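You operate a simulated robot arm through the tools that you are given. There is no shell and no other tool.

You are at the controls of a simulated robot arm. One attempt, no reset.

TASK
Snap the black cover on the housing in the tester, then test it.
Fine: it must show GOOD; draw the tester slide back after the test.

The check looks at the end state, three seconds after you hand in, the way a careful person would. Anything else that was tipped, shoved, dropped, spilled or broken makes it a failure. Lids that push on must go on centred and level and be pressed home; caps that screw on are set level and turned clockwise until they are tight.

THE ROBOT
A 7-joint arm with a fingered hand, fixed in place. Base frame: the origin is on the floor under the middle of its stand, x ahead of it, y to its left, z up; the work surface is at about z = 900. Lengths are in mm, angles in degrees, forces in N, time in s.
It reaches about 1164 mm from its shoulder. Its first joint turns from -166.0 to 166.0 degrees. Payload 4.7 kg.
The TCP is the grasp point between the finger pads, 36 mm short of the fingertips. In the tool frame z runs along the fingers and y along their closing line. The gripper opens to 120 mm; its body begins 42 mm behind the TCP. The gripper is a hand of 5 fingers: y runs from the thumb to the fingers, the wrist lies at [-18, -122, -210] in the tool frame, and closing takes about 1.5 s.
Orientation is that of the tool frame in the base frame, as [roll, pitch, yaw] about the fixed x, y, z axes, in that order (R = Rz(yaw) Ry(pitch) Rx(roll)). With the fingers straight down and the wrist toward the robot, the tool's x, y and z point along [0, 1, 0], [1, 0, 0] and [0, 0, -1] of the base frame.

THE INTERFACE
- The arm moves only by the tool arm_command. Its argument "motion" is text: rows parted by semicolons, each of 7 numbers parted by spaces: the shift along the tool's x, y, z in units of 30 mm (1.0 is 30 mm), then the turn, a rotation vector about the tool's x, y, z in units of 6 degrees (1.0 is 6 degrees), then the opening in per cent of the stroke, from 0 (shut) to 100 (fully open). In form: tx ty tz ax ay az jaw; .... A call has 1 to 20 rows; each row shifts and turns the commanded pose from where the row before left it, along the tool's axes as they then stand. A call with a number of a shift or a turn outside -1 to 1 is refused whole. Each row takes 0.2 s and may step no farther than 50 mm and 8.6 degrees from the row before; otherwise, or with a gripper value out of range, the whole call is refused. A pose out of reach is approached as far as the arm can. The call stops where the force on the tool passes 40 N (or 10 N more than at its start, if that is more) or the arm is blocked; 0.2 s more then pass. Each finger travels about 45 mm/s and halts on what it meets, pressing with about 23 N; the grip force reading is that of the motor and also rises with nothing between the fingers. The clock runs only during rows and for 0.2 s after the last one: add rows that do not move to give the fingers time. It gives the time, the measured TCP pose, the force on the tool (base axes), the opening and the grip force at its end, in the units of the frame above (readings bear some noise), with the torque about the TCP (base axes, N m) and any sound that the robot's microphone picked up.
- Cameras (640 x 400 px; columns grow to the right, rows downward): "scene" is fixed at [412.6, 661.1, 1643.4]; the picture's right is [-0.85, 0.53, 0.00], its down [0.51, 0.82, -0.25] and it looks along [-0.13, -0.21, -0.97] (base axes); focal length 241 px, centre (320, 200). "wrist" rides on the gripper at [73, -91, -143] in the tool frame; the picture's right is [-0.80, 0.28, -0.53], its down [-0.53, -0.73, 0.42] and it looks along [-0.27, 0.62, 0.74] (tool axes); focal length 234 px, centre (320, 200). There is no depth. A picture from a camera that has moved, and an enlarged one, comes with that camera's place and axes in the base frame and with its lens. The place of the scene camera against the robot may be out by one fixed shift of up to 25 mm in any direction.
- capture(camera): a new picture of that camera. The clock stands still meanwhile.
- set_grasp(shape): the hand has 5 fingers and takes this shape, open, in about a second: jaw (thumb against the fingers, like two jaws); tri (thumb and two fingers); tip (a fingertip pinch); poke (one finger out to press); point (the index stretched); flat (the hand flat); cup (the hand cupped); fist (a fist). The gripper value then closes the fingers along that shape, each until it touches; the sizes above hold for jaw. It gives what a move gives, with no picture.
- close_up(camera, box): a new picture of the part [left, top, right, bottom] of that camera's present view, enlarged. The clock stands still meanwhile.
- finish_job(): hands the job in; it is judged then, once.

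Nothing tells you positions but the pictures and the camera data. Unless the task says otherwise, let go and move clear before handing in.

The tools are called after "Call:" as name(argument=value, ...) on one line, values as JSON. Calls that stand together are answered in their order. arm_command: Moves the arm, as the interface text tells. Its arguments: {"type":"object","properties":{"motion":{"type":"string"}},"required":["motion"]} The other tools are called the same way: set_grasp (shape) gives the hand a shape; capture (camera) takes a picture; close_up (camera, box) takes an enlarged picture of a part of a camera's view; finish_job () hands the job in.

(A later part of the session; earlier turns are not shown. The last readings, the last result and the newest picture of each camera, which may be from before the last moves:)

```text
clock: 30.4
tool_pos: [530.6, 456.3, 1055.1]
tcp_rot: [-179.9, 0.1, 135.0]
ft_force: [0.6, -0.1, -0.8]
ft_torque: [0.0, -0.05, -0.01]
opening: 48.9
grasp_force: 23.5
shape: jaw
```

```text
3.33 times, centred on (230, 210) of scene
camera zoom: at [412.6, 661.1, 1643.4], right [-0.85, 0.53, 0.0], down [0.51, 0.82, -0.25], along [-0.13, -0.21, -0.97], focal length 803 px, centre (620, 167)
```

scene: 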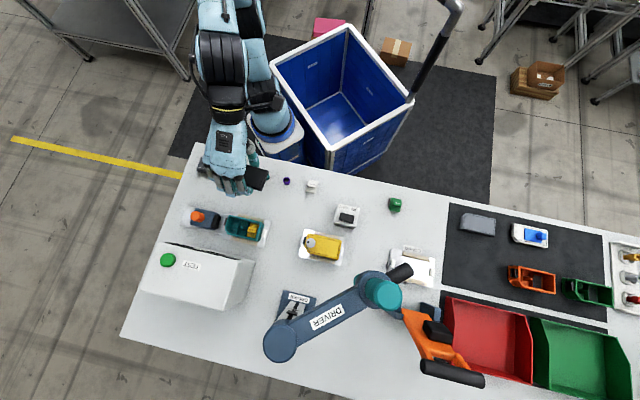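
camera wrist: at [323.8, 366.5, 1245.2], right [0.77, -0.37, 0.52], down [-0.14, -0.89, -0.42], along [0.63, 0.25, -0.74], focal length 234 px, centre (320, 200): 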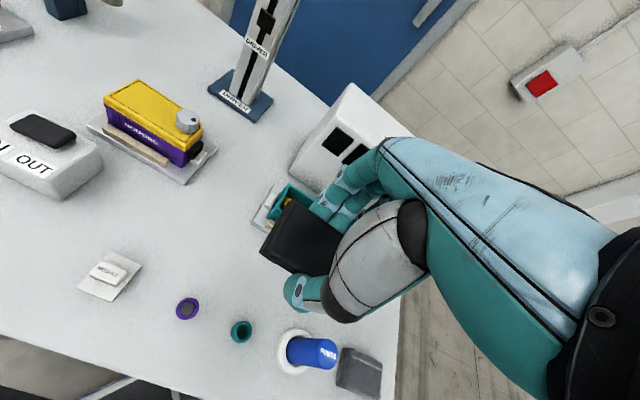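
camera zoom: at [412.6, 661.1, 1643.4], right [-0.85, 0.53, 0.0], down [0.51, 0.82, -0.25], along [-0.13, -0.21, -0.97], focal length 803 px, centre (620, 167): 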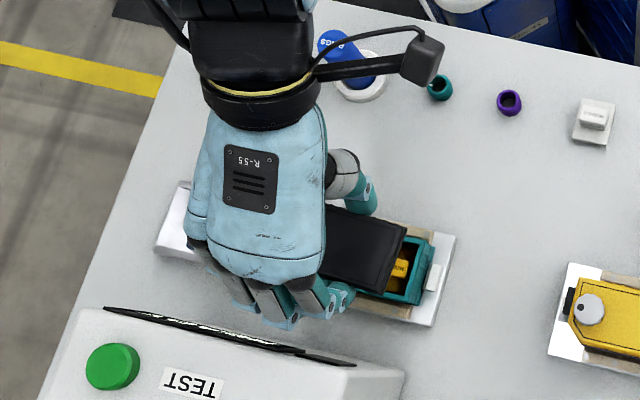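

The cover is over the housing and still held the same way. I'll lower to about 20 mm above the rim and compare edges.

Call:
arm_command(motion="0 0 0.5 0 0 0 20; 0 0 0.6 0 0 0 20; 0 0 0.5 0 0 0 20; 0 0 0 0 0 0 20")

Call:
close_up(camera="wrist", box=[220, 170, 360, 310])

Call:
close_up(camera="scene", box=[190, 190, 290, 260])

```text
clock: 31.4
tool_pos: [530.2, 455.4, 1006.9]
tcp_rot: [180.0, 0.0, 135.1]
ft_force: [-0.5, 0.3, -0.2]
ft_torque: [0.01, 0.03, 0.01]
opening: 48.8
grasp_force: 23.0
shape: jaw
```

```text
2.86 times, centred on (290, 240) of wrist
camera zoom: at [414.7, 442.2, 1151.5], right [0.77, -0.37, 0.52], down [-0.14, -0.89, -0.42], along [0.63, 0.25, -0.74], focal length 669 px, centre (406, 86)
```

zoom: 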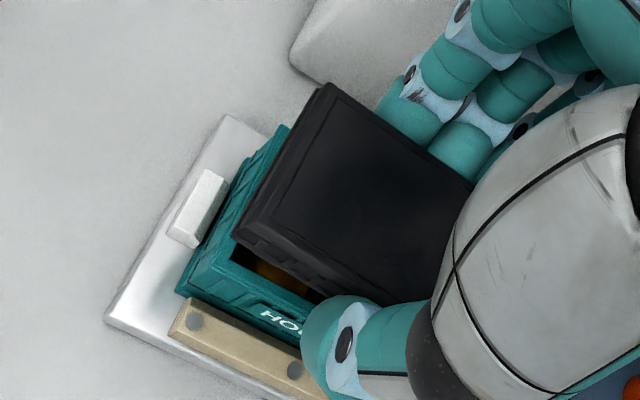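

```text
5.71 times, centred on (240, 225) of scene
camera zoom: at [412.6, 661.1, 1643.4], right [-0.85, 0.53, 0.0], down [0.51, 0.82, -0.25], along [-0.13, -0.21, -0.97], focal length 1376 px, centre (777, 57)
```

zoom: 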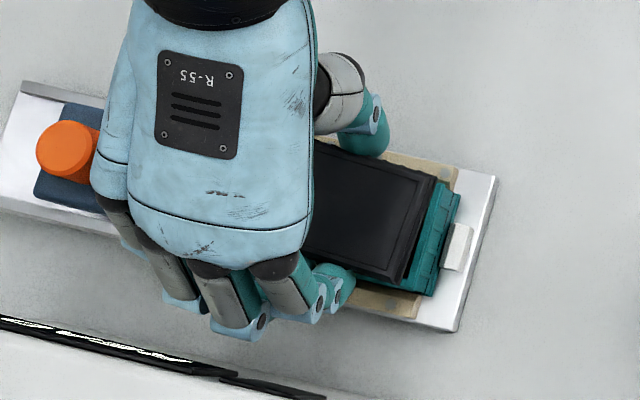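

I'll zoom tightly on the free end of the cover and the housing corner in both views to measure the offset.

Call:
close_up(camera="wrist", box=[245, 195, 325, 275])

Call:
close_up(camera="scene", box=[235, 205, 280, 250])

```text
5.00 times, centred on (285, 235) of wrist
camera zoom: at [414.7, 442.2, 1151.5], right [0.77, -0.37, 0.52], down [-0.14, -0.89, -0.42], along [0.63, 0.25, -0.74], focal length 1171 px, centre (495, 25)
```

zoom: 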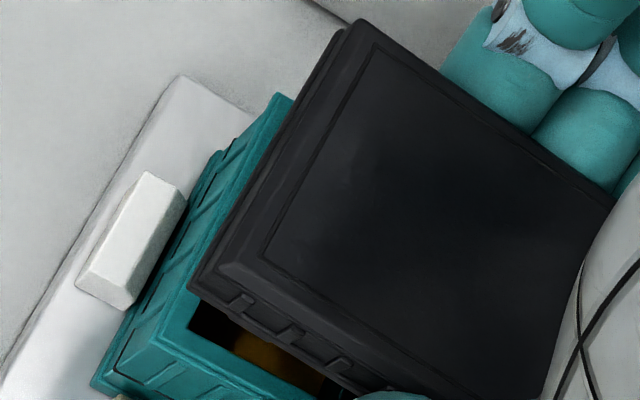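

```text
8.89 times, centred on (258, 228) of scene
camera zoom: at [412.6, 661.1, 1643.4], right [-0.85, 0.53, 0.0], down [0.51, 0.82, -0.25], along [-0.13, -0.21, -0.97], focal length 2141 px, centre (876, -44)
```

zoom: 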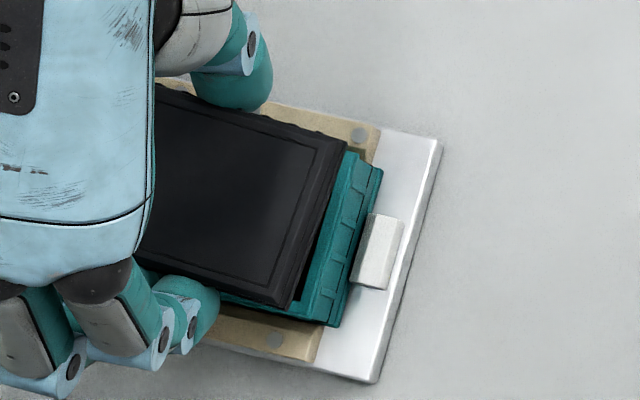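

The cover is rotated about 2.5–3° clockwise relative to the housing and roughly 2 mm too far along tool +x. I'll correct both and lower to just above the rim.

Call:
arm_command(motion="-0.08 0.03 0.1 0 0 -0.45 20; 0 0 0.3 0 0 0 20; 0 0 0 0 0 0 20")

Call:
close_up(camera="wrist", box=[245, 195, 325, 275])

Call:
close_up(camera="scene", box=[225, 205, 285, 250])

```text
clock: 32.2
tool_pos: [530.5, 453.0, 994.4]
tcp_rot: [-180.0, 0.0, 137.6]
ft_force: [-0.7, 0.2, -0.3]
ft_torque: [-0.03, 0.0, -0.01]
opening: 48.9
grasp_force: 22.6
shape: jaw
```

```text
5.00 times, centred on (285, 235) of wrist
camera zoom: at [417.2, 435.4, 1139.4], right [0.78, -0.33, 0.52], down [-0.1, -0.9, -0.42], along [0.61, 0.28, -0.74], focal length 1171 px, centre (495, 25)
```

zoom: 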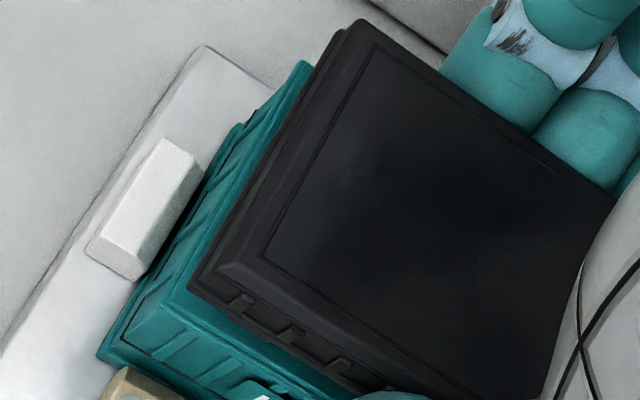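

```text
8.89 times, centred on (255, 228) of scene
camera zoom: at [412.6, 661.1, 1643.4], right [-0.85, 0.53, 0.0], down [0.51, 0.82, -0.25], along [-0.13, -0.21, -0.97], focal length 2141 px, centre (898, -44)
```

zoom: 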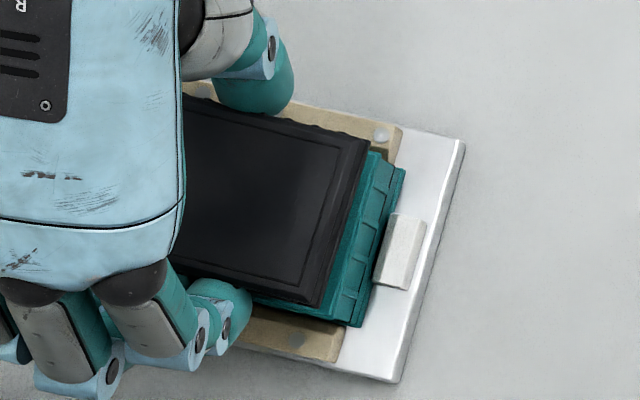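

Orientation now matches and the offset is within about 1 mm. I'll lower gently in small steps, watching the force.

Call:
arm_command(motion="0 0 0.1 0 0 0 20; 0 0 0.1 0 0 0 20; 0 0 0.05 0 0 0 20; 0 0 0 0 0 0 20")

Call:
close_up(camera="wrist", box=[245, 195, 325, 275])

Call:
close_up(camera="scene", box=[225, 205, 285, 250])

```text
clock: 33.2
tool_pos: [531.4, 453.7, 989.0]
tcp_rot: [180.0, 0.1, 137.6]
ft_force: [0.8, 0.1, 0.4]
ft_torque: [-0.01, -0.02, 0.01]
opening: 48.9
grasp_force: 23.2
shape: jaw
```

```text
5.00 times, centred on (285, 235) of wrist
camera zoom: at [417.2, 435.2, 1132.5], right [0.78, -0.33, 0.53], down [-0.1, -0.9, -0.42], along [0.61, 0.28, -0.74], focal length 1171 px, centre (495, 25)
```

zoom: 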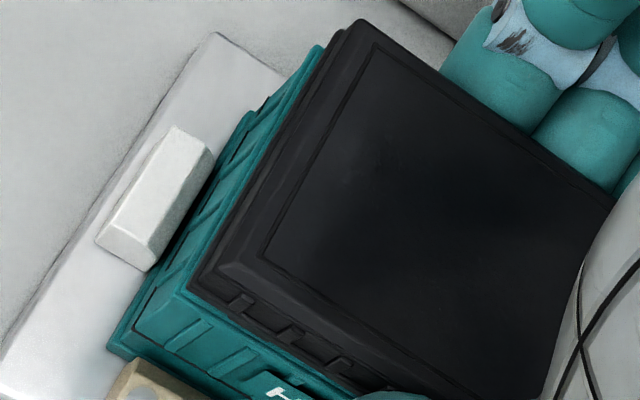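

```text
8.89 times, centred on (255, 228) of scene
camera zoom: at [412.6, 661.1, 1643.4], right [-0.85, 0.53, 0.0], down [0.51, 0.82, -0.25], along [-0.13, -0.21, -0.97], focal length 2141 px, centre (898, -44)
```

zoom: 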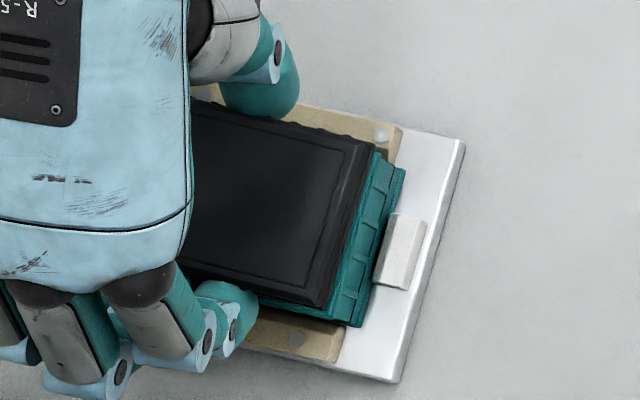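

Alignment still looks good with about 5 mm to go. Continuing down in small steps.

Call:
arm_command(motion="0 0 0.07 0 0 0 20; 0 0 0.07 0 0 0 20; 0 0 0 0 0 0 20")

Call:
close_up(camera="wrist", box=[245, 195, 325, 275])

Call:
close_up(camera="scene", box=[225, 205, 285, 250])

```text
clock: 34.0
tool_pos: [531.0, 454.7, 985.6]
tcp_rot: [179.9, 0.0, 137.7]
ft_force: [0.5, -0.2, 4.9]
ft_torque: [0.06, -0.2, 0.02]
opening: 48.9
grasp_force: 23.1
shape: jaw
```

```text
5.00 times, centred on (285, 235) of wrist
camera zoom: at [417.0, 435.5, 1129.6], right [0.78, -0.34, 0.53], down [-0.1, -0.9, -0.43], along [0.62, 0.28, -0.74], focal length 1171 px, centre (495, 25)
```

zoom: 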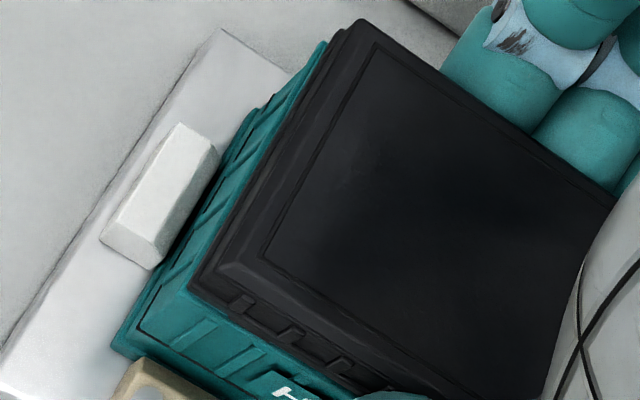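

```text
8.89 times, centred on (255, 228) of scene
camera zoom: at [412.6, 661.1, 1643.4], right [-0.85, 0.53, 0.0], down [0.51, 0.82, -0.25], along [-0.13, -0.21, -0.97], focal length 2141 px, centre (898, -44)
```

zoom: 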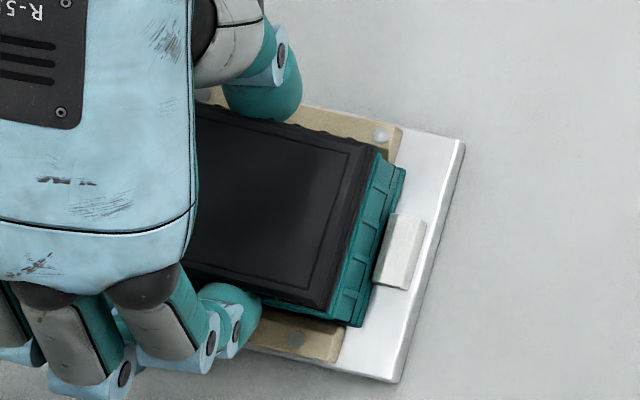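

Contact at 5 N with the lip at rim height: the inner lip is just touching the rim. I'll zoom in closely on both corners to see the gap and overhang.

Call:
close_up(camera="wrist", box=[255, 235, 295, 265])

Call:
close_up(camera="wrist", box=[275, 190, 315, 220])

Call:
close_up(camera="scene", box=[245, 210, 275, 245])

```text
13.33 times, centred on (275, 250) of wrist
camera zoom: at [417.0, 435.5, 1129.6], right [0.78, -0.34, 0.53], down [-0.1, -0.9, -0.43], along [0.62, 0.28, -0.74], focal length 3122 px, centre (920, -467)
```

zoom: 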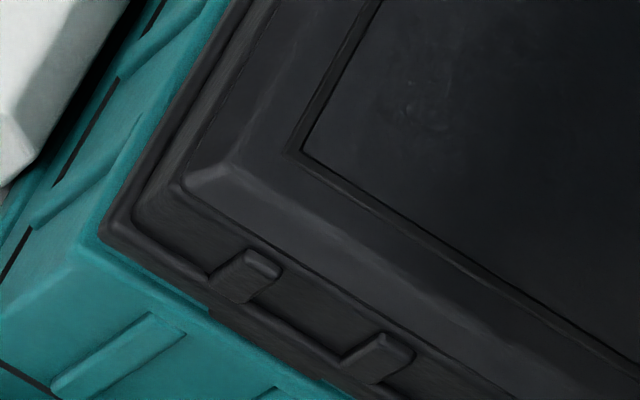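

```text
13.33 times, centred on (295, 205) of wrist
camera zoom: at [417.0, 435.5, 1129.6], right [0.78, -0.34, 0.53], down [-0.1, -0.9, -0.43], along [0.62, 0.28, -0.74], focal length 3122 px, centre (653, 133)
```

zoom: 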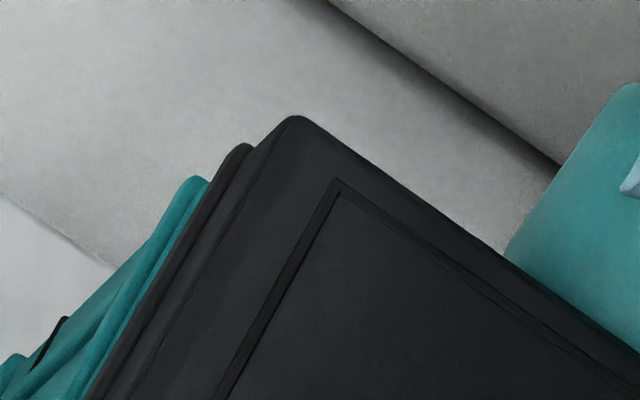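

```text
11.43 times, centred on (260, 228) of scene
camera zoom: at [412.6, 661.1, 1643.4], right [-0.85, 0.53, 0.0], down [0.51, 0.82, -0.25], along [-0.13, -0.21, -0.97], focal length 2752 px, centre (1006, -114)
```

zoom: 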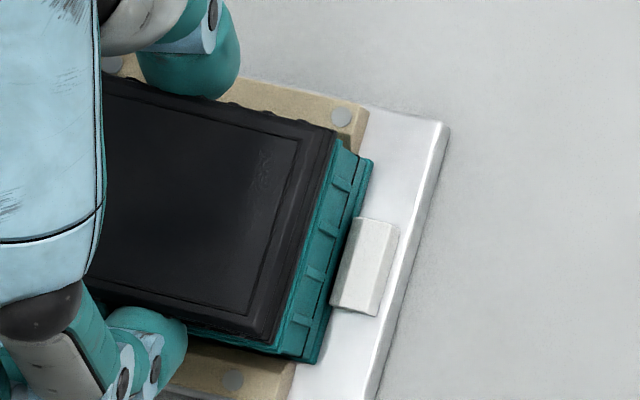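

The cover looks flush over the rim within about a millimetre. I'll press down gently by small increments and watch force and torque.

Call:
arm_command(motion="0 0 0.05 0 0 0 20; 0 0 0 0 0 0 20")

Call:
arm_command(motion="0 0 0.05 0 0 0 20; 0 0 0 0 0 0 20")

```text
clock: 34.6
tool_pos: [529.7, 452.8, 985.6]
tcp_rot: [179.8, 0.0, 137.7]
ft_force: [1.9, 1.0, 16.6]
ft_torque: [0.13, -0.24, 0.07]
opening: 49.5
grasp_force: 22.9
shape: jaw
```

```text
clock: 35.2
tool_pos: [530.4, 453.3, 981.1]
tcp_rot: [-180.0, -0.1, 137.6]
ft_force: [3.4, 3.1, 13.0]
ft_torque: [0.29, -0.43, 0.05]
opening: 49.9
grasp_force: 23.3
shape: jaw
```

Call:
close_up(camera="wrist", box=[245, 195, 325, 275])

Call:
close_up(camera="scene", box=[225, 205, 285, 250])

Call:
close_up(camera="wrist", box=[255, 235, 295, 265])

```text
5.00 times, centred on (285, 235) of wrist
camera zoom: at [416.9, 435.4, 1125.7], right [0.78, -0.33, 0.53], down [-0.1, -0.9, -0.42], along [0.61, 0.28, -0.74], focal length 1171 px, centre (495, 25)
```

zoom: 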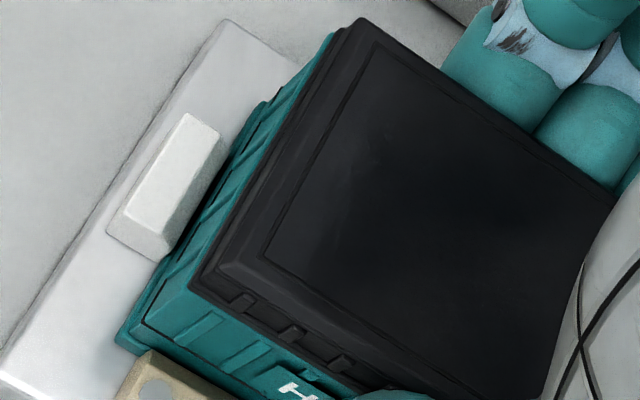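

```text
8.89 times, centred on (255, 228) of scene
camera zoom: at [412.6, 661.1, 1643.4], right [-0.85, 0.53, 0.0], down [0.51, 0.82, -0.25], along [-0.13, -0.21, -0.97], focal length 2141 px, centre (898, -44)
```

zoom: 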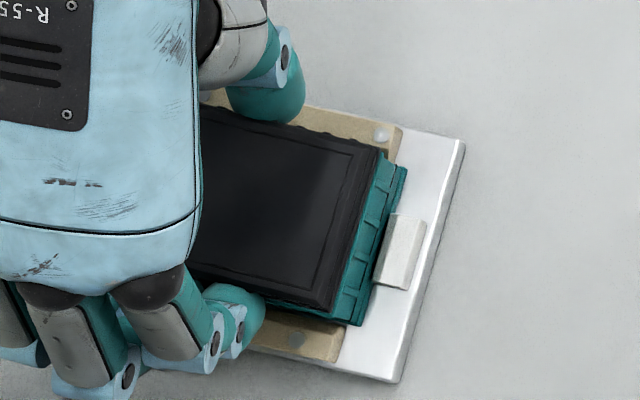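

```text
13.33 times, centred on (275, 250) of wrist
camera zoom: at [416.9, 435.4, 1125.7], right [0.78, -0.33, 0.53], down [-0.1, -0.9, -0.42], along [0.61, 0.28, -0.74], focal length 3122 px, centre (920, -467)
```

zoom: 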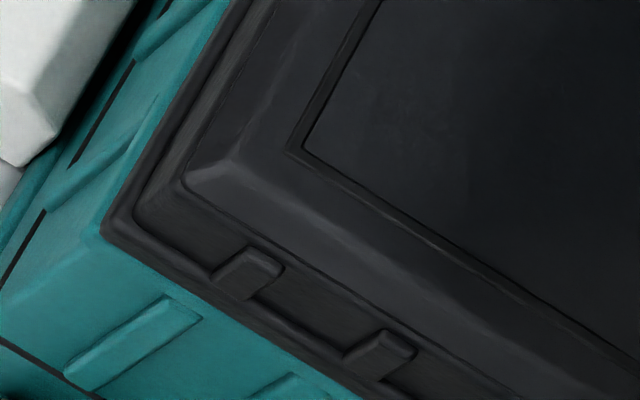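

The cover has dropped about 4 mm with its lip inside the rim and it sits square. I'll keep pressing in small steps.

Call:
arm_command(motion="0 0 0.05 0 0 0 20; 0 0 0 0 0 0 20")

Call:
arm_command(motion="0 0 0.05 0 0 0 20; 0 0 0 0 0 0 20")

Call:
close_up(camera="wrist", box=[245, 195, 325, 275])

```text
clock: 35.8
tool_pos: [531.2, 453.7, 982.7]
tcp_rot: [179.9, 0.0, 137.8]
ft_force: [2.0, 0.9, 17.9]
ft_torque: [0.17, -0.33, 0.03]
opening: 50.0
grasp_force: 23.1
shape: jaw
```

```text
clock: 36.4
tool_pos: [530.4, 453.5, 981.0]
tcp_rot: [179.8, -0.1, 137.7]
ft_force: [5.4, -0.1, 29.5]
ft_torque: [0.22, -0.49, 0.02]
opening: 50.6
grasp_force: 22.8
shape: jaw
```

```text
5.00 times, centred on (285, 235) of wrist
camera zoom: at [416.3, 435.2, 1124.4], right [0.78, -0.34, 0.53], down [-0.1, -0.9, -0.43], along [0.62, 0.28, -0.74], focal length 1171 px, centre (495, 25)
```

zoom: 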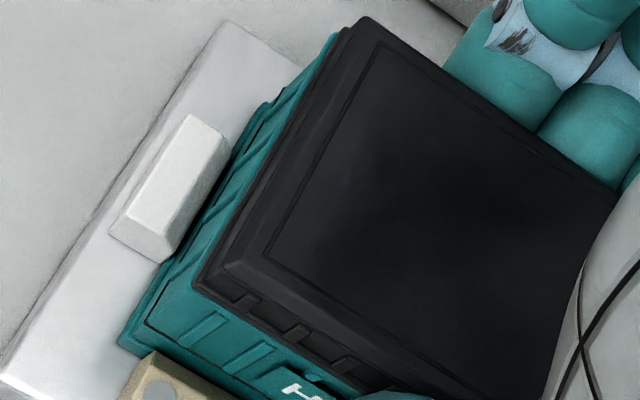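

Force is rising and the cover begins slipping in the grip, so it's time to let go. I'll open gently, rise and inspect how it sits before pressing from the top.

Call:
arm_command(motion="0 0 -0.03 0 0 0 44; 0 0 0 0 0 0 48; 0 0 0 0 0 0 54; 0 0 0 0 0 0 60; 0 0 0 0 0 0 64; 0 0 0 0 0 0 66; 0 0 -0.3 0 0 0 66; 0 0 -0.6 0 0 0 66; 0 0 -0.8 0 0 0 66; 0 0 -0.8 0 0 0 66; 0 0 0 0 0 0 66")

Call:
capture(camera="wrist")

Call:
close_up(camera="scene", box=[200, 190, 290, 260])

```text
clock: 38.8
tool_pos: [531.7, 454.5, 1054.3]
tcp_rot: [-179.9, 0.0, 137.7]
ft_force: [0.2, 0.5, 0.0]
ft_torque: [0.01, -0.07, 0.0]
opening: 78.7
grasp_force: 0.0
shape: jaw
```

```text
taken
camera wrist: at [417.6, 436.3, 1199.3], right [0.78, -0.33, 0.52], down [-0.1, -0.9, -0.42], along [0.61, 0.28, -0.74], focal length 234 px, centre (320, 200)
```

wrist: 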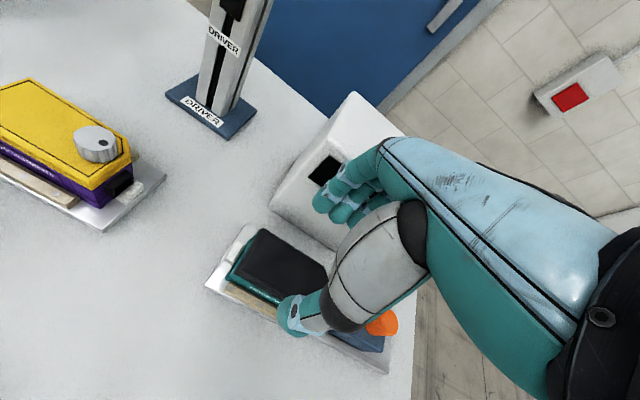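

```text
5.71 times, centred on (245, 225) of scene
camera zoom: at [412.6, 661.1, 1643.4], right [-0.85, 0.53, 0.0], down [0.51, 0.82, -0.25], along [-0.13, -0.21, -0.97], focal length 1376 px, centre (749, 57)
```

zoom: 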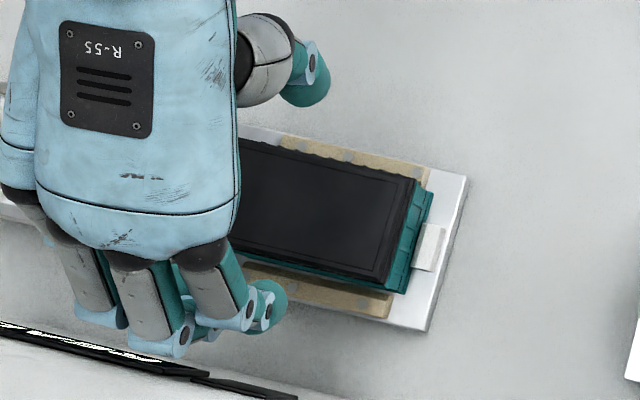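

The cover is sitting on the housing. I'll back the hand off toward the robot to get an unobstructed look.

Call:
arm_command(motion="0 0 -0.9 0 0 0 66; 0 -0.5 -0.9 0 0 0 66; -0.3 -1 -0.5 0 0 0 66; -0.3 -1 -0.3 0 0 0 66; 0 -1 0 0 0 0 66; 0 0 0 0 0 0 66")

Call:
capture(camera="wrist")

Call:
close_up(camera="scene", box=[215, 205, 275, 250])

```text
clock: 40.2
tool_pos: [473.5, 363.7, 1132.0]
tcp_rot: [180.0, 0.1, 137.6]
ft_force: [1.6, -0.5, -0.4]
ft_torque: [-0.01, 0.07, 0.04]
opening: 79.1
grasp_force: 0.1
shape: jaw
```

```text
taken
camera wrist: at [359.8, 346.5, 1275.7], right [0.78, -0.33, 0.53], down [-0.1, -0.9, -0.42], along [0.61, 0.28, -0.74], focal length 234 px, centre (320, 200)
```

wrist: 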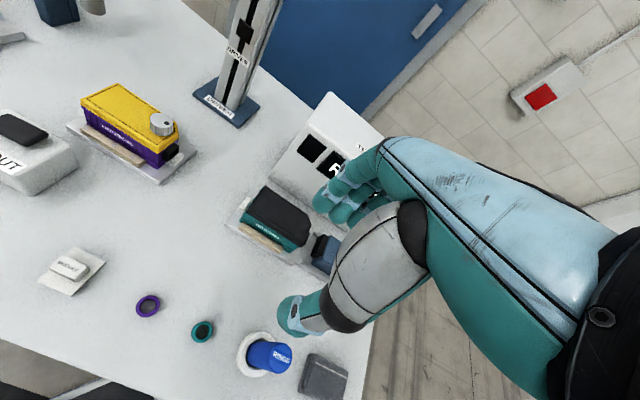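

```text
8.89 times, centred on (245, 228) of scene
camera zoom: at [412.6, 661.1, 1643.4], right [-0.85, 0.53, 0.0], down [0.51, 0.82, -0.25], along [-0.13, -0.21, -0.97], focal length 2141 px, centre (987, -44)
```

zoom: 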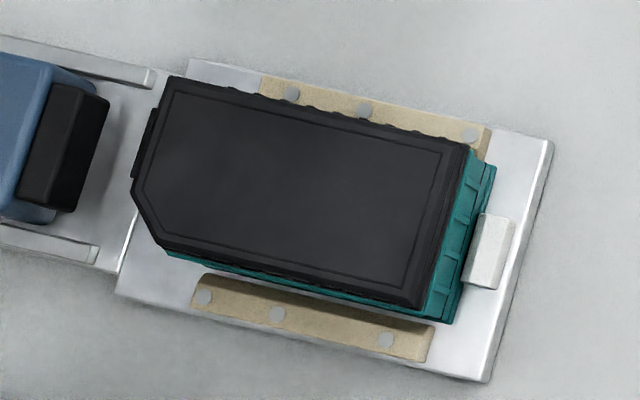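

Call:
close_up(camera="wrist", box=[220, 165, 340, 275])

Call:
close_up(camera="wrist", box=[60, 70, 220, 190])

Call:
close_up(camera="wrist", box=[225, 175, 325, 265])

```text
3.64 times, centred on (280, 220) of wrist
camera zoom: at [359.8, 346.5, 1275.7], right [0.78, -0.33, 0.53], down [-0.1, -0.9, -0.42], along [0.61, 0.28, -0.74], focal length 852 px, centre (466, 127)
```

zoom: 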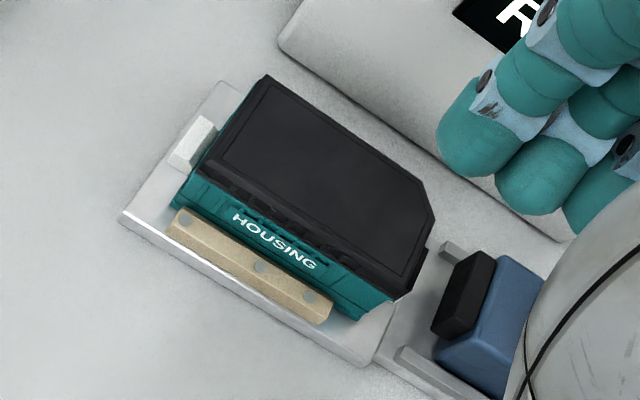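

```text
3.33 times, centred on (140, 130) of wrist
camera zoom: at [359.8, 346.5, 1275.7], right [0.78, -0.33, 0.53], down [-0.1, -0.9, -0.42], along [0.61, 0.28, -0.74], focal length 781 px, centre (920, 433)
```

zoom: 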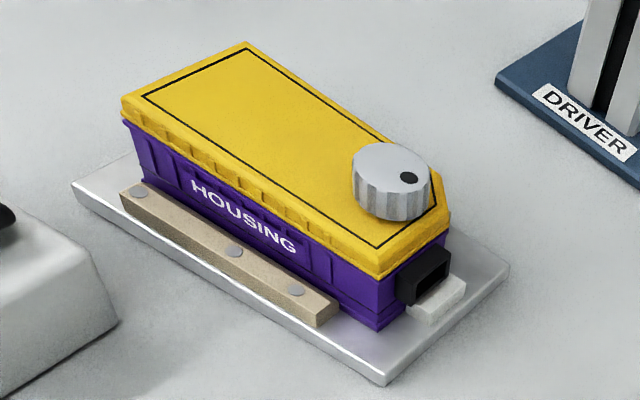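

```text
4.44 times, centred on (275, 220) of wrist
camera zoom: at [359.8, 346.5, 1275.7], right [0.78, -0.33, 0.53], down [-0.1, -0.9, -0.42], along [0.61, 0.28, -0.74], focal length 1041 px, centre (520, 111)
```

zoom: 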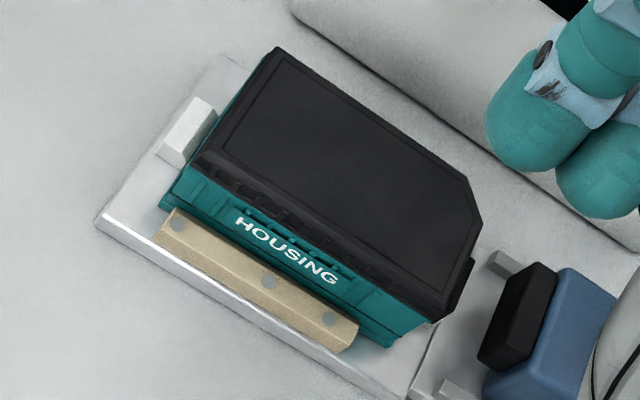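

The cover sits square and level on the housing. I'll close the fingers to use the fingertip row as a press bar and check its shape first.

Call:
arm_command(motion="0 0 0 0 0 0 50; 0 0 0 0 0 0 30; 0 0 0 0 0 0 10; 0 0 0 0 0 0 0; 0 0 0 0 0 0 0; 0 0 0 0 0 0 0; 0 0 0 0 0 0 0; 0 0 0 0 0 0 0")

Call:
capture(camera="wrist")

Call:
close_up(camera="scene", box=[180, 110, 300, 250])

```text
clock: 42.0
tool_pos: [474.7, 364.2, 1131.4]
tcp_rot: [180.0, 0.0, 137.7]
ft_force: [0.5, 0.7, -0.1]
ft_torque: [0.02, 0.0, 0.02]
opening: 0.0
grasp_force: 22.9
shape: jaw
```

```text
taken
camera wrist: at [359.9, 346.6, 1275.7], right [0.78, -0.33, 0.52], down [-0.1, -0.9, -0.42], along [0.61, 0.28, -0.74], focal length 234 px, centre (320, 200)
```

wrist: 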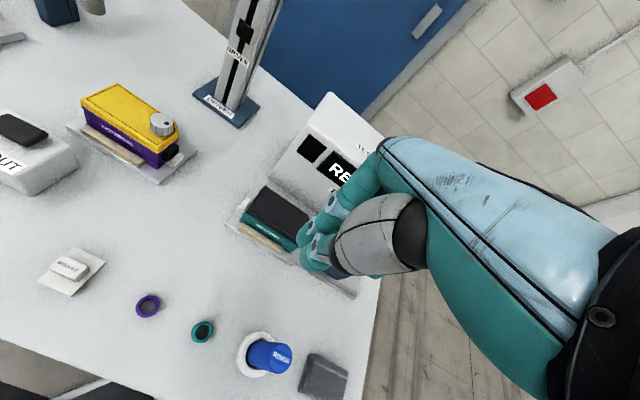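

```text
2.86 times, centred on (240, 180) of scene
camera zoom: at [412.6, 661.1, 1643.4], right [-0.85, 0.53, 0.0], down [0.51, 0.82, -0.25], along [-0.13, -0.21, -0.97], focal length 688 px, centre (549, 257)
```

zoom: 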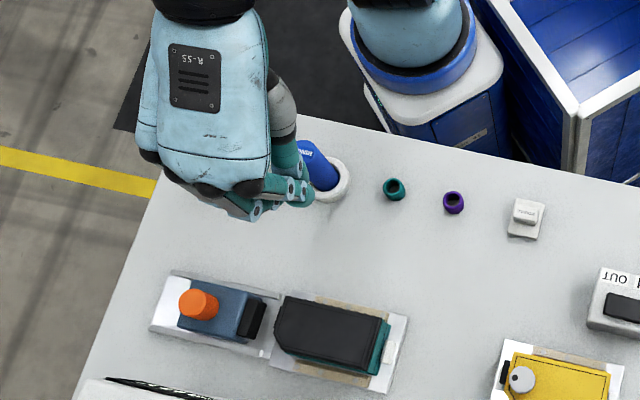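

The closed fingertips form a compact bar near the TCP. I'll bring it over the middle of the cover, then descend slowly onto it.

Call:
arm_command(motion="0.21 0.89 0.3 0 0 0 0; 0.21 0.89 0.3 0 0 0 0; 0.21 0.89 0.5 0 0 0 0; 0.21 0.89 0.6 0 0 0 0; 0 0 0.8 0 0 0 0; 0 0 0.8 0 0 0 0; 0 0 0.5 0 0 0 0; 0 0 0 0 0 0 0")

Call:
capture(camera="wrist")

Call:
close_up(camera="scene", box=[190, 170, 290, 260])

```text
clock: 43.8
tool_pos: [525.5, 459.6, 1017.7]
tcp_rot: [-180.0, -0.1, 137.6]
ft_force: [0.6, -0.3, -0.3]
ft_torque: [0.02, -0.03, 0.01]
opening: 0.1
grasp_force: 23.4
shape: jaw
```

```text
taken
camera wrist: at [413.3, 442.1, 1162.1], right [0.78, -0.33, 0.53], down [-0.1, -0.9, -0.42], along [0.61, 0.28, -0.74], focal length 234 px, centre (320, 200)
```

wrist: 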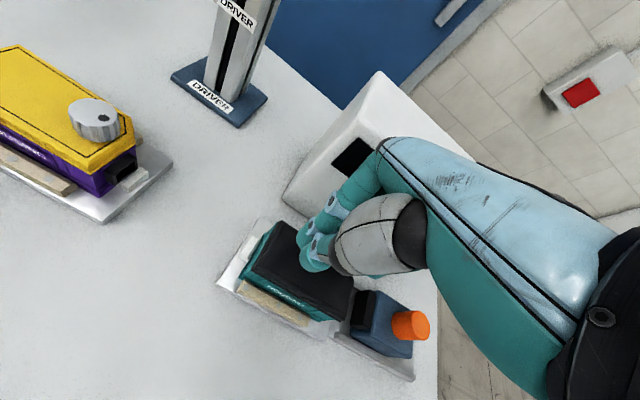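

```text
4.44 times, centred on (240, 215) of scene
camera zoom: at [412.6, 661.1, 1643.4], right [-0.85, 0.53, 0.0], down [0.51, 0.82, -0.25], along [-0.13, -0.21, -0.97], focal length 1070 px, centre (676, 133)
```

zoom: 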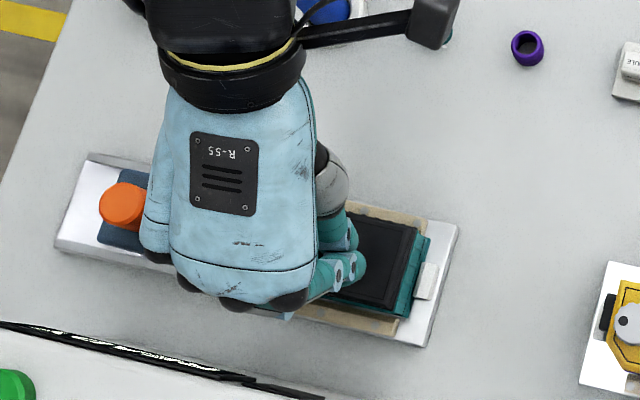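

The fingertips are over the middle of the cover, about 25 mm above it. Now descending to press.

Call:
arm_command(motion="0 0 0.2 0 0 0 0; 0 0 0.2 0 0 0 0; 0 0 0.15 0 0 0 0; 0 0 0.15 0 0 0 0; 0 0 0.1 0 0 0 0; 0 0 0.1 0 0 0 0; 0 0 0.1 0 0 0 0; 0 0 0.1 0 0 0 0; 0 0 0 0 0 0 0")

```text
clock: 45.2
tool_pos: [528.2, 460.9, 1001.5]
tcp_rot: [179.0, -0.2, 137.8]
ft_force: [0.0, -0.3, 4.5]
ft_torque: [-0.02, 0.0, -0.03]
opening: 0.0
grasp_force: 22.5
shape: jaw
stopped in row 6: the force on the tool passed its limit at 44 N (the readings are from after the stop); the commanded pose is now the measured one
```

It pressed to 44 N in the middle. I'll repeat the press toward each end so it's evenly home, then inspect.

Call:
arm_command(motion="0 0 -0.5 0 0 0 0; 0.8 0 0 0 0 0 0; 0 0 0.3 0 0 0 0; 0 0 0.15 0 0 0 0; 0 0 0.1 0 0 0 0; 0 0 0.1 0 0 0 0; 0 0 0.1 0 0 0 0")

Call:
arm_command(motion="0 0 -0.6 0 0 0 0; -0.7 0 0 0 0 0 0; -0.7 0 0 0 0 0 0; 0 0 0.3 0 0 0 0; 0 0 0.15 0 0 0 0; 0 0 0.1 0 0 0 0; 0 0 0.1 0 0 0 0; 0 0 0.1 0 0 0 0")

Call:
arm_command(motion="0 0 -0.8 0 0 0 0; 0 -0.5 -0.9 0 0 0 0; 0 -1 -0.9 0 0 0 0; 0 -1 -0.9 0 0 0 0; 0 -1 0 0 0 0 0; 0 0 0 0 0 0 0")

Call:
capture(camera="wrist")

Call:
close_up(camera="scene", box=[215, 205, 275, 250])

```text
clock: 46.8
tool_pos: [511.6, 477.0, 1000.8]
tcp_rot: [178.4, -0.4, 137.8]
ft_force: [1.1, -1.1, 4.9]
ft_torque: [-0.04, -0.05, 0.0]
opening: 0.0
grasp_force: 22.5
shape: jaw
stopped in row 7: the force on the tool passed its limit at 44 N (the readings are from after the stop); the commanded pose is now the measured one
```

```text
clock: 48.6
tool_pos: [542.1, 449.5, 1000.4]
tcp_rot: [177.9, -0.5, 137.6]
ft_force: [0.2, -5.3, 38.0]
ft_torque: [-0.21, 0.15, 0.0]
opening: 0.2
grasp_force: 23.0
shape: jaw
```

```text
clock: 50.0
tool_pos: [471.4, 369.7, 1095.6]
tcp_rot: [178.6, -0.5, 137.7]
ft_force: [1.4, 0.5, 0.0]
ft_torque: [-0.06, -0.01, 0.02]
opening: 0.1
grasp_force: 22.8
shape: jaw
```

```text
taken
camera wrist: at [354.8, 348.1, 1237.1], right [0.78, -0.35, 0.53], down [-0.09, -0.89, -0.45], along [0.62, 0.3, -0.72], focal length 234 px, centre (320, 200)
```

wrist: 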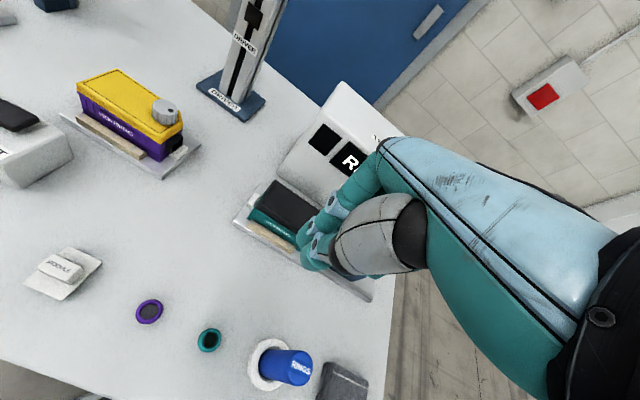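

```text
8.89 times, centred on (245, 228) of scene
camera zoom: at [412.6, 661.1, 1643.4], right [-0.85, 0.53, 0.0], down [0.51, 0.82, -0.25], along [-0.13, -0.21, -0.97], focal length 2141 px, centre (987, -44)
```

zoom: 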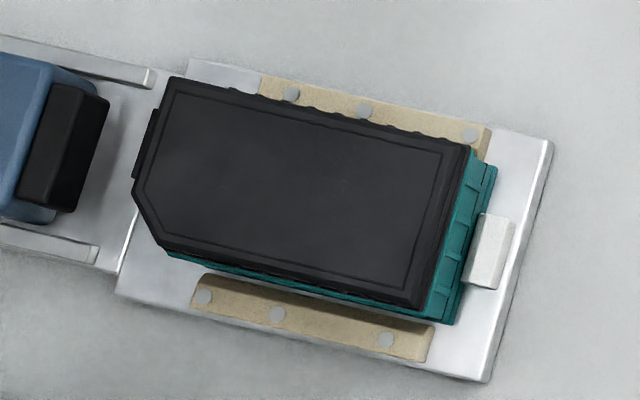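

Call:
close_up(camera="wrist", box=[235, 175, 305, 250])

Call:
close_up(camera="wrist", box=[60, 60, 210, 180])

Call:
close_up(camera="scene", box=[290, 225, 350, 270])

```text
5.33 times, centred on (270, 212) of wrist
camera zoom: at [354.8, 348.1, 1237.1], right [0.78, -0.35, 0.53], down [-0.09, -0.89, -0.45], along [0.62, 0.3, -0.72], focal length 1249 px, centre (587, 133)
```

zoom: 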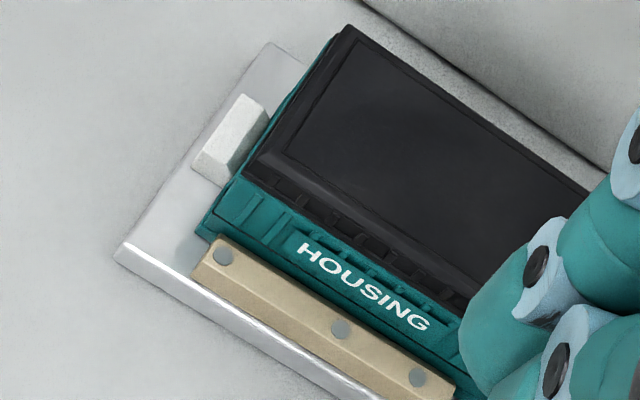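

```text
3.33 times, centred on (135, 120) of wrist
camera zoom: at [354.8, 348.1, 1237.1], right [0.78, -0.35, 0.53], down [-0.09, -0.89, -0.45], along [0.62, 0.3, -0.72], focal length 781 px, centre (937, 467)
```

zoom: 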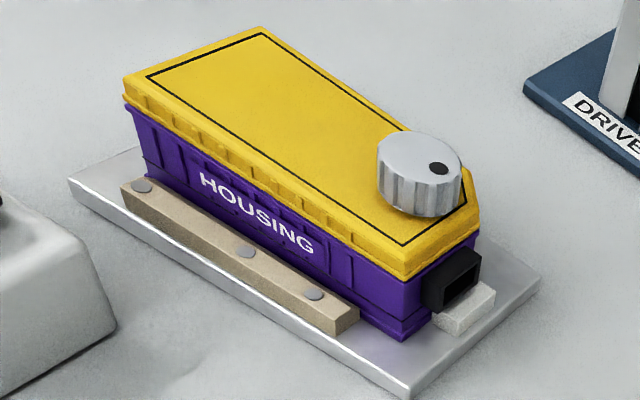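

```text
8.89 times, centred on (320, 248) of scene
camera zoom: at [412.6, 661.1, 1643.4], right [-0.85, 0.53, 0.0], down [0.51, 0.82, -0.25], along [-0.13, -0.21, -0.97], focal length 2141 px, centre (320, -222)
```

zoom: 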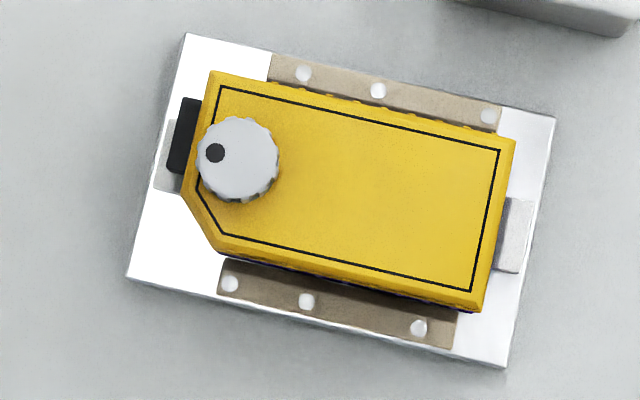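

The cover's flange is now flush with the rim (z≈947), so it looks home. Next is the tester slide: I place its orange knob top at about [636, 360, 977], with roughly 15 mm gap between plug and socket. I'll level the hand, open it and go above the knob.

Call:
arm_command(motion="0 0 0 0.23 -0.08 0.45 20; 0 0 0 0 0 0 40; 0 0 0 0 0 0 60; -0.82 0.73 0.3 0 0 0 62; -0.82 0.73 0.3 0 0 0 62; -0.82 0.73 0.3 0 0 0 62; -0.82 0.73 0.3 0 0 0 62; -0.82 0.73 0.3 0 0 0 62; 0 0 0 0 0 0 62")

Call:
capture(camera="wrist")

Call:
close_up(camera="scene", box=[130, 140, 290, 280])

```text
clock: 52.0
tool_pos: [636.7, 362.1, 1052.5]
tcp_rot: [180.0, 0.1, 135.0]
ft_force: [1.3, -0.4, -0.3]
ft_torque: [0.0, 0.01, -0.02]
opening: 74.1
grasp_force: 0.1
shape: jaw
```

```text
taken
camera wrist: at [521.2, 348.6, 1196.7], right [0.76, -0.37, 0.53], down [-0.14, -0.89, -0.43], along [0.63, 0.25, -0.74], focal length 234 px, centre (320, 200)
```

wrist: 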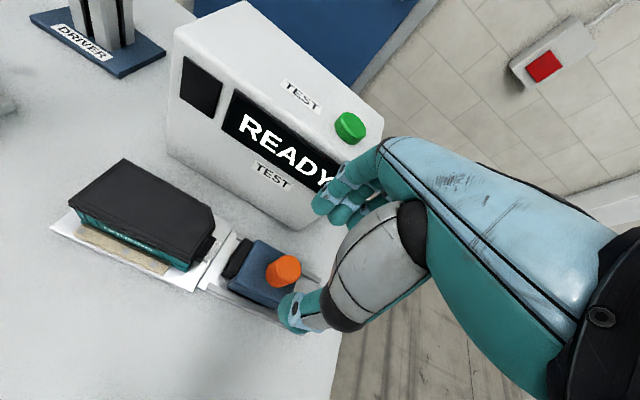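

```text
2.86 times, centred on (210, 210) of scene
camera zoom: at [412.6, 661.1, 1643.4], right [-0.85, 0.53, 0.0], down [0.51, 0.82, -0.25], along [-0.13, -0.21, -0.97], focal length 688 px, centre (634, 171)
```

zoom: 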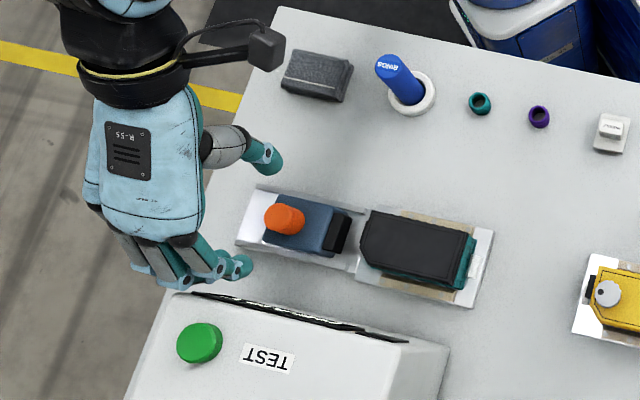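

I have a clear view of the tester front here. I'll zoom on the housing/slide and the cover from this angle before going down.

Call:
close_up(camera="wrist", box=[50, 140, 330, 340])

Call:
close_up(camera="wrist", box=[150, 195, 310, 315])

```text
2.00 times, centred on (190, 240) of wrist
camera zoom: at [521.2, 348.6, 1196.7], right [0.76, -0.37, 0.53], down [-0.14, -0.89, -0.43], along [0.63, 0.25, -0.74], focal length 468 px, centre (580, 120)
```

zoom: 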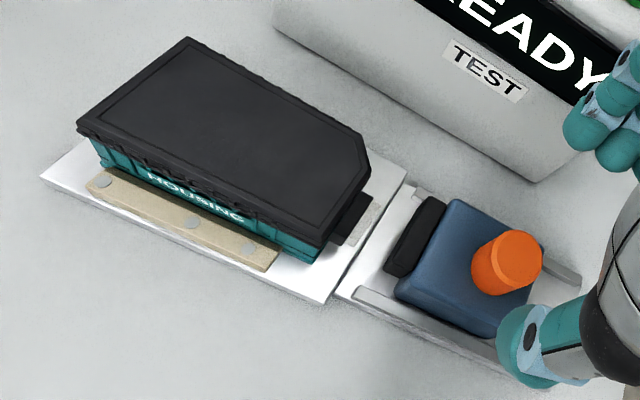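

```text
3.33 times, centred on (230, 255) of wrist
camera zoom: at [521.2, 348.6, 1196.7], right [0.76, -0.37, 0.53], down [-0.14, -0.89, -0.43], along [0.63, 0.25, -0.74], focal length 781 px, centre (620, 17)
```

zoom: 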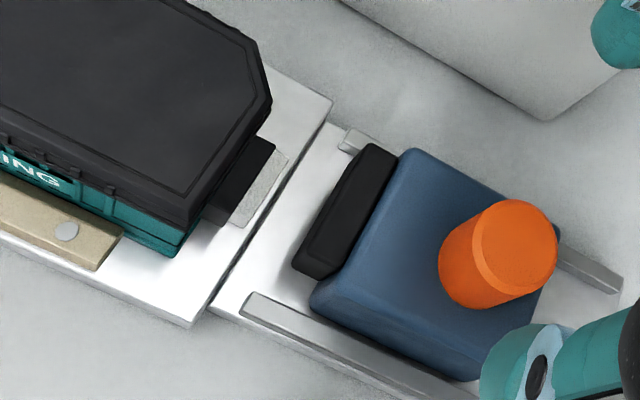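

The cover looks level and snug. Now I'll lower the open hand around the orange knob and pinch it lightly.

Call:
arm_command(motion="0 -0.15 0.6 0 0 0 62; 0 0 0.6 0 0 0 62; 0 0 0.5 0 0 0 62; 0 0 0.27 0 0 0 62; 0 0 0 0 0 0 62")

Call:
close_up(camera="wrist", box=[200, 150, 400, 350])

Call:
close_up(camera="scene", box=[150, 160, 260, 260])

```text
clock: 53.2
tool_pos: [632.5, 357.1, 993.8]
tcp_rot: [180.0, 0.2, 135.0]
ft_force: [-0.2, -0.6, -0.9]
ft_torque: [0.01, 0.01, 0.01]
opening: 74.0
grasp_force: 0.0
shape: jaw
```

```text
2.00 times, centred on (300, 250) of wrist
camera zoom: at [517.5, 344.1, 1136.9], right [0.76, -0.37, 0.53], down [-0.14, -0.89, -0.43], along [0.63, 0.25, -0.74], focal length 468 px, centre (360, 100)
```

zoom: 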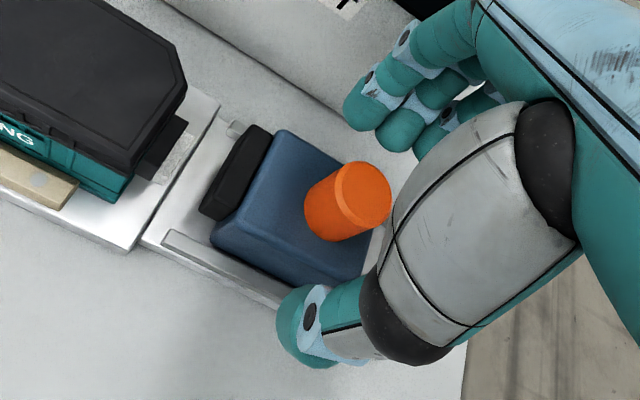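

```text
4.00 times, centred on (205, 210) of scene
camera zoom: at [412.6, 661.1, 1643.4], right [-0.85, 0.53, 0.0], down [0.51, 0.82, -0.25], along [-0.13, -0.21, -0.97], focal length 963 px, centre (780, 160)
```

zoom: 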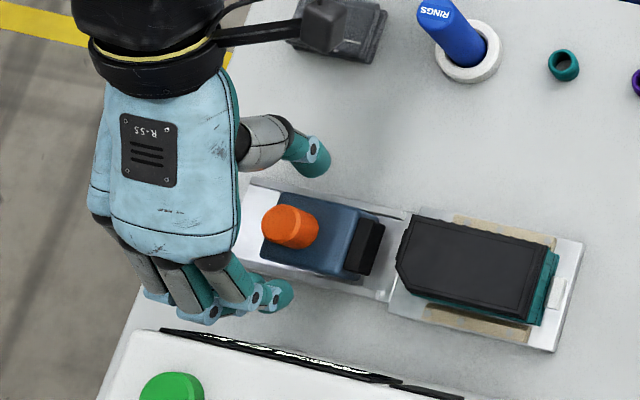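

The knob is centred between thumb and fingers. Closing on it now.

Call:
arm_command(motion="0 0 0 0 0 0 52; 0 0 0 0 0 0 42; 0 0 0 0 0 0 34; 0 0 0 0 0 0 28; 0 0 0 0 0 0 22; 0 0 0 0 0 0 16; 0 0 0 0 0 0 12; 0 0 0 0 0 0 12; 0 0 0 0 0 0 12")

Call:
close_up(camera="wrist", box=[200, 150, 400, 350])

Call:
close_up(camera="scene", box=[150, 160, 260, 260])

```text
clock: 55.2
tool_pos: [632.1, 356.4, 992.7]
tcp_rot: [-180.0, 0.0, 134.9]
ft_force: [-3.7, -3.9, -2.3]
ft_torque: [-0.04, 0.06, -0.03]
opening: 19.8
grasp_force: 23.4
shape: jaw
```

```text
2.00 times, centred on (300, 250) of wrist
camera zoom: at [517.3, 344.0, 1136.8], right [0.77, -0.37, 0.53], down [-0.14, -0.89, -0.42], along [0.63, 0.25, -0.74], focal length 468 px, centre (360, 100)
```

zoom: 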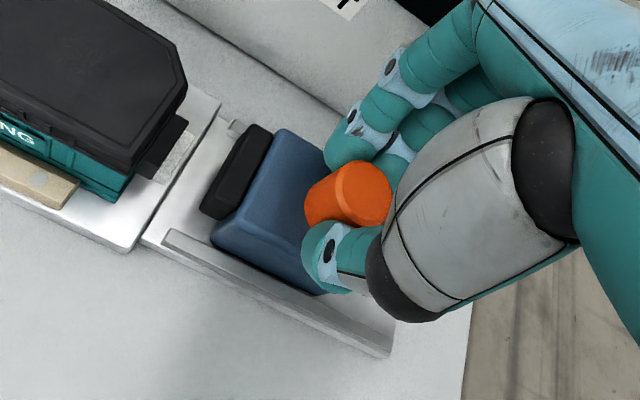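

```text
4.00 times, centred on (205, 210) of scene
camera zoom: at [412.6, 661.1, 1643.4], right [-0.85, 0.53, 0.0], down [0.51, 0.82, -0.25], along [-0.13, -0.21, -0.97], focal length 963 px, centre (780, 160)
```

zoom: 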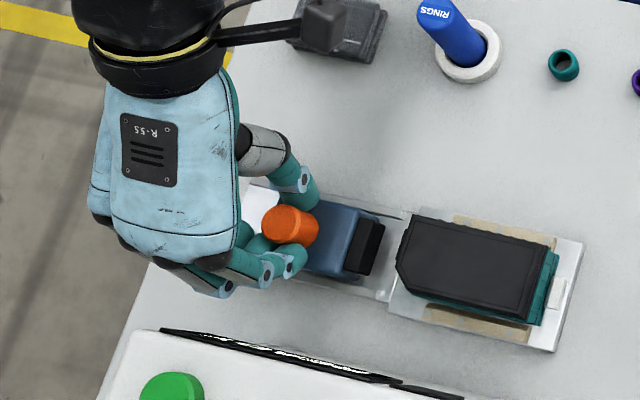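

The knob is pinched. I'll push the slide toward the housing (tool +x) in small steps and watch the force.

Call:
arm_command(motion="0.15 0 0 0 0 0 12; 0.15 0 0 0 0 0 12; 0.15 0 0 0 0 0 12; 0 0 0 0 0 0 12")

Call:
close_up(camera="wrist", box=[180, 150, 340, 300])

```text
clock: 56.2
tool_pos: [621.1, 367.3, 992.9]
tcp_rot: [179.9, 0.1, 135.1]
ft_force: [-4.7, 3.1, -3.3]
ft_torque: [0.1, 0.11, 0.02]
opening: 20.0
grasp_force: 22.6
shape: jaw
```

```text
2.67 times, centred on (260, 225) of wrist
camera zoom: at [506.5, 354.1, 1137.0], right [0.77, -0.37, 0.53], down [-0.14, -0.89, -0.42], along [0.63, 0.25, -0.74], focal length 624 px, centre (480, 133)
```

zoom: 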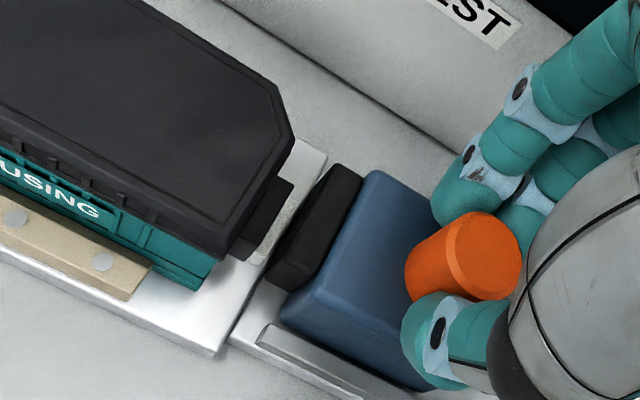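

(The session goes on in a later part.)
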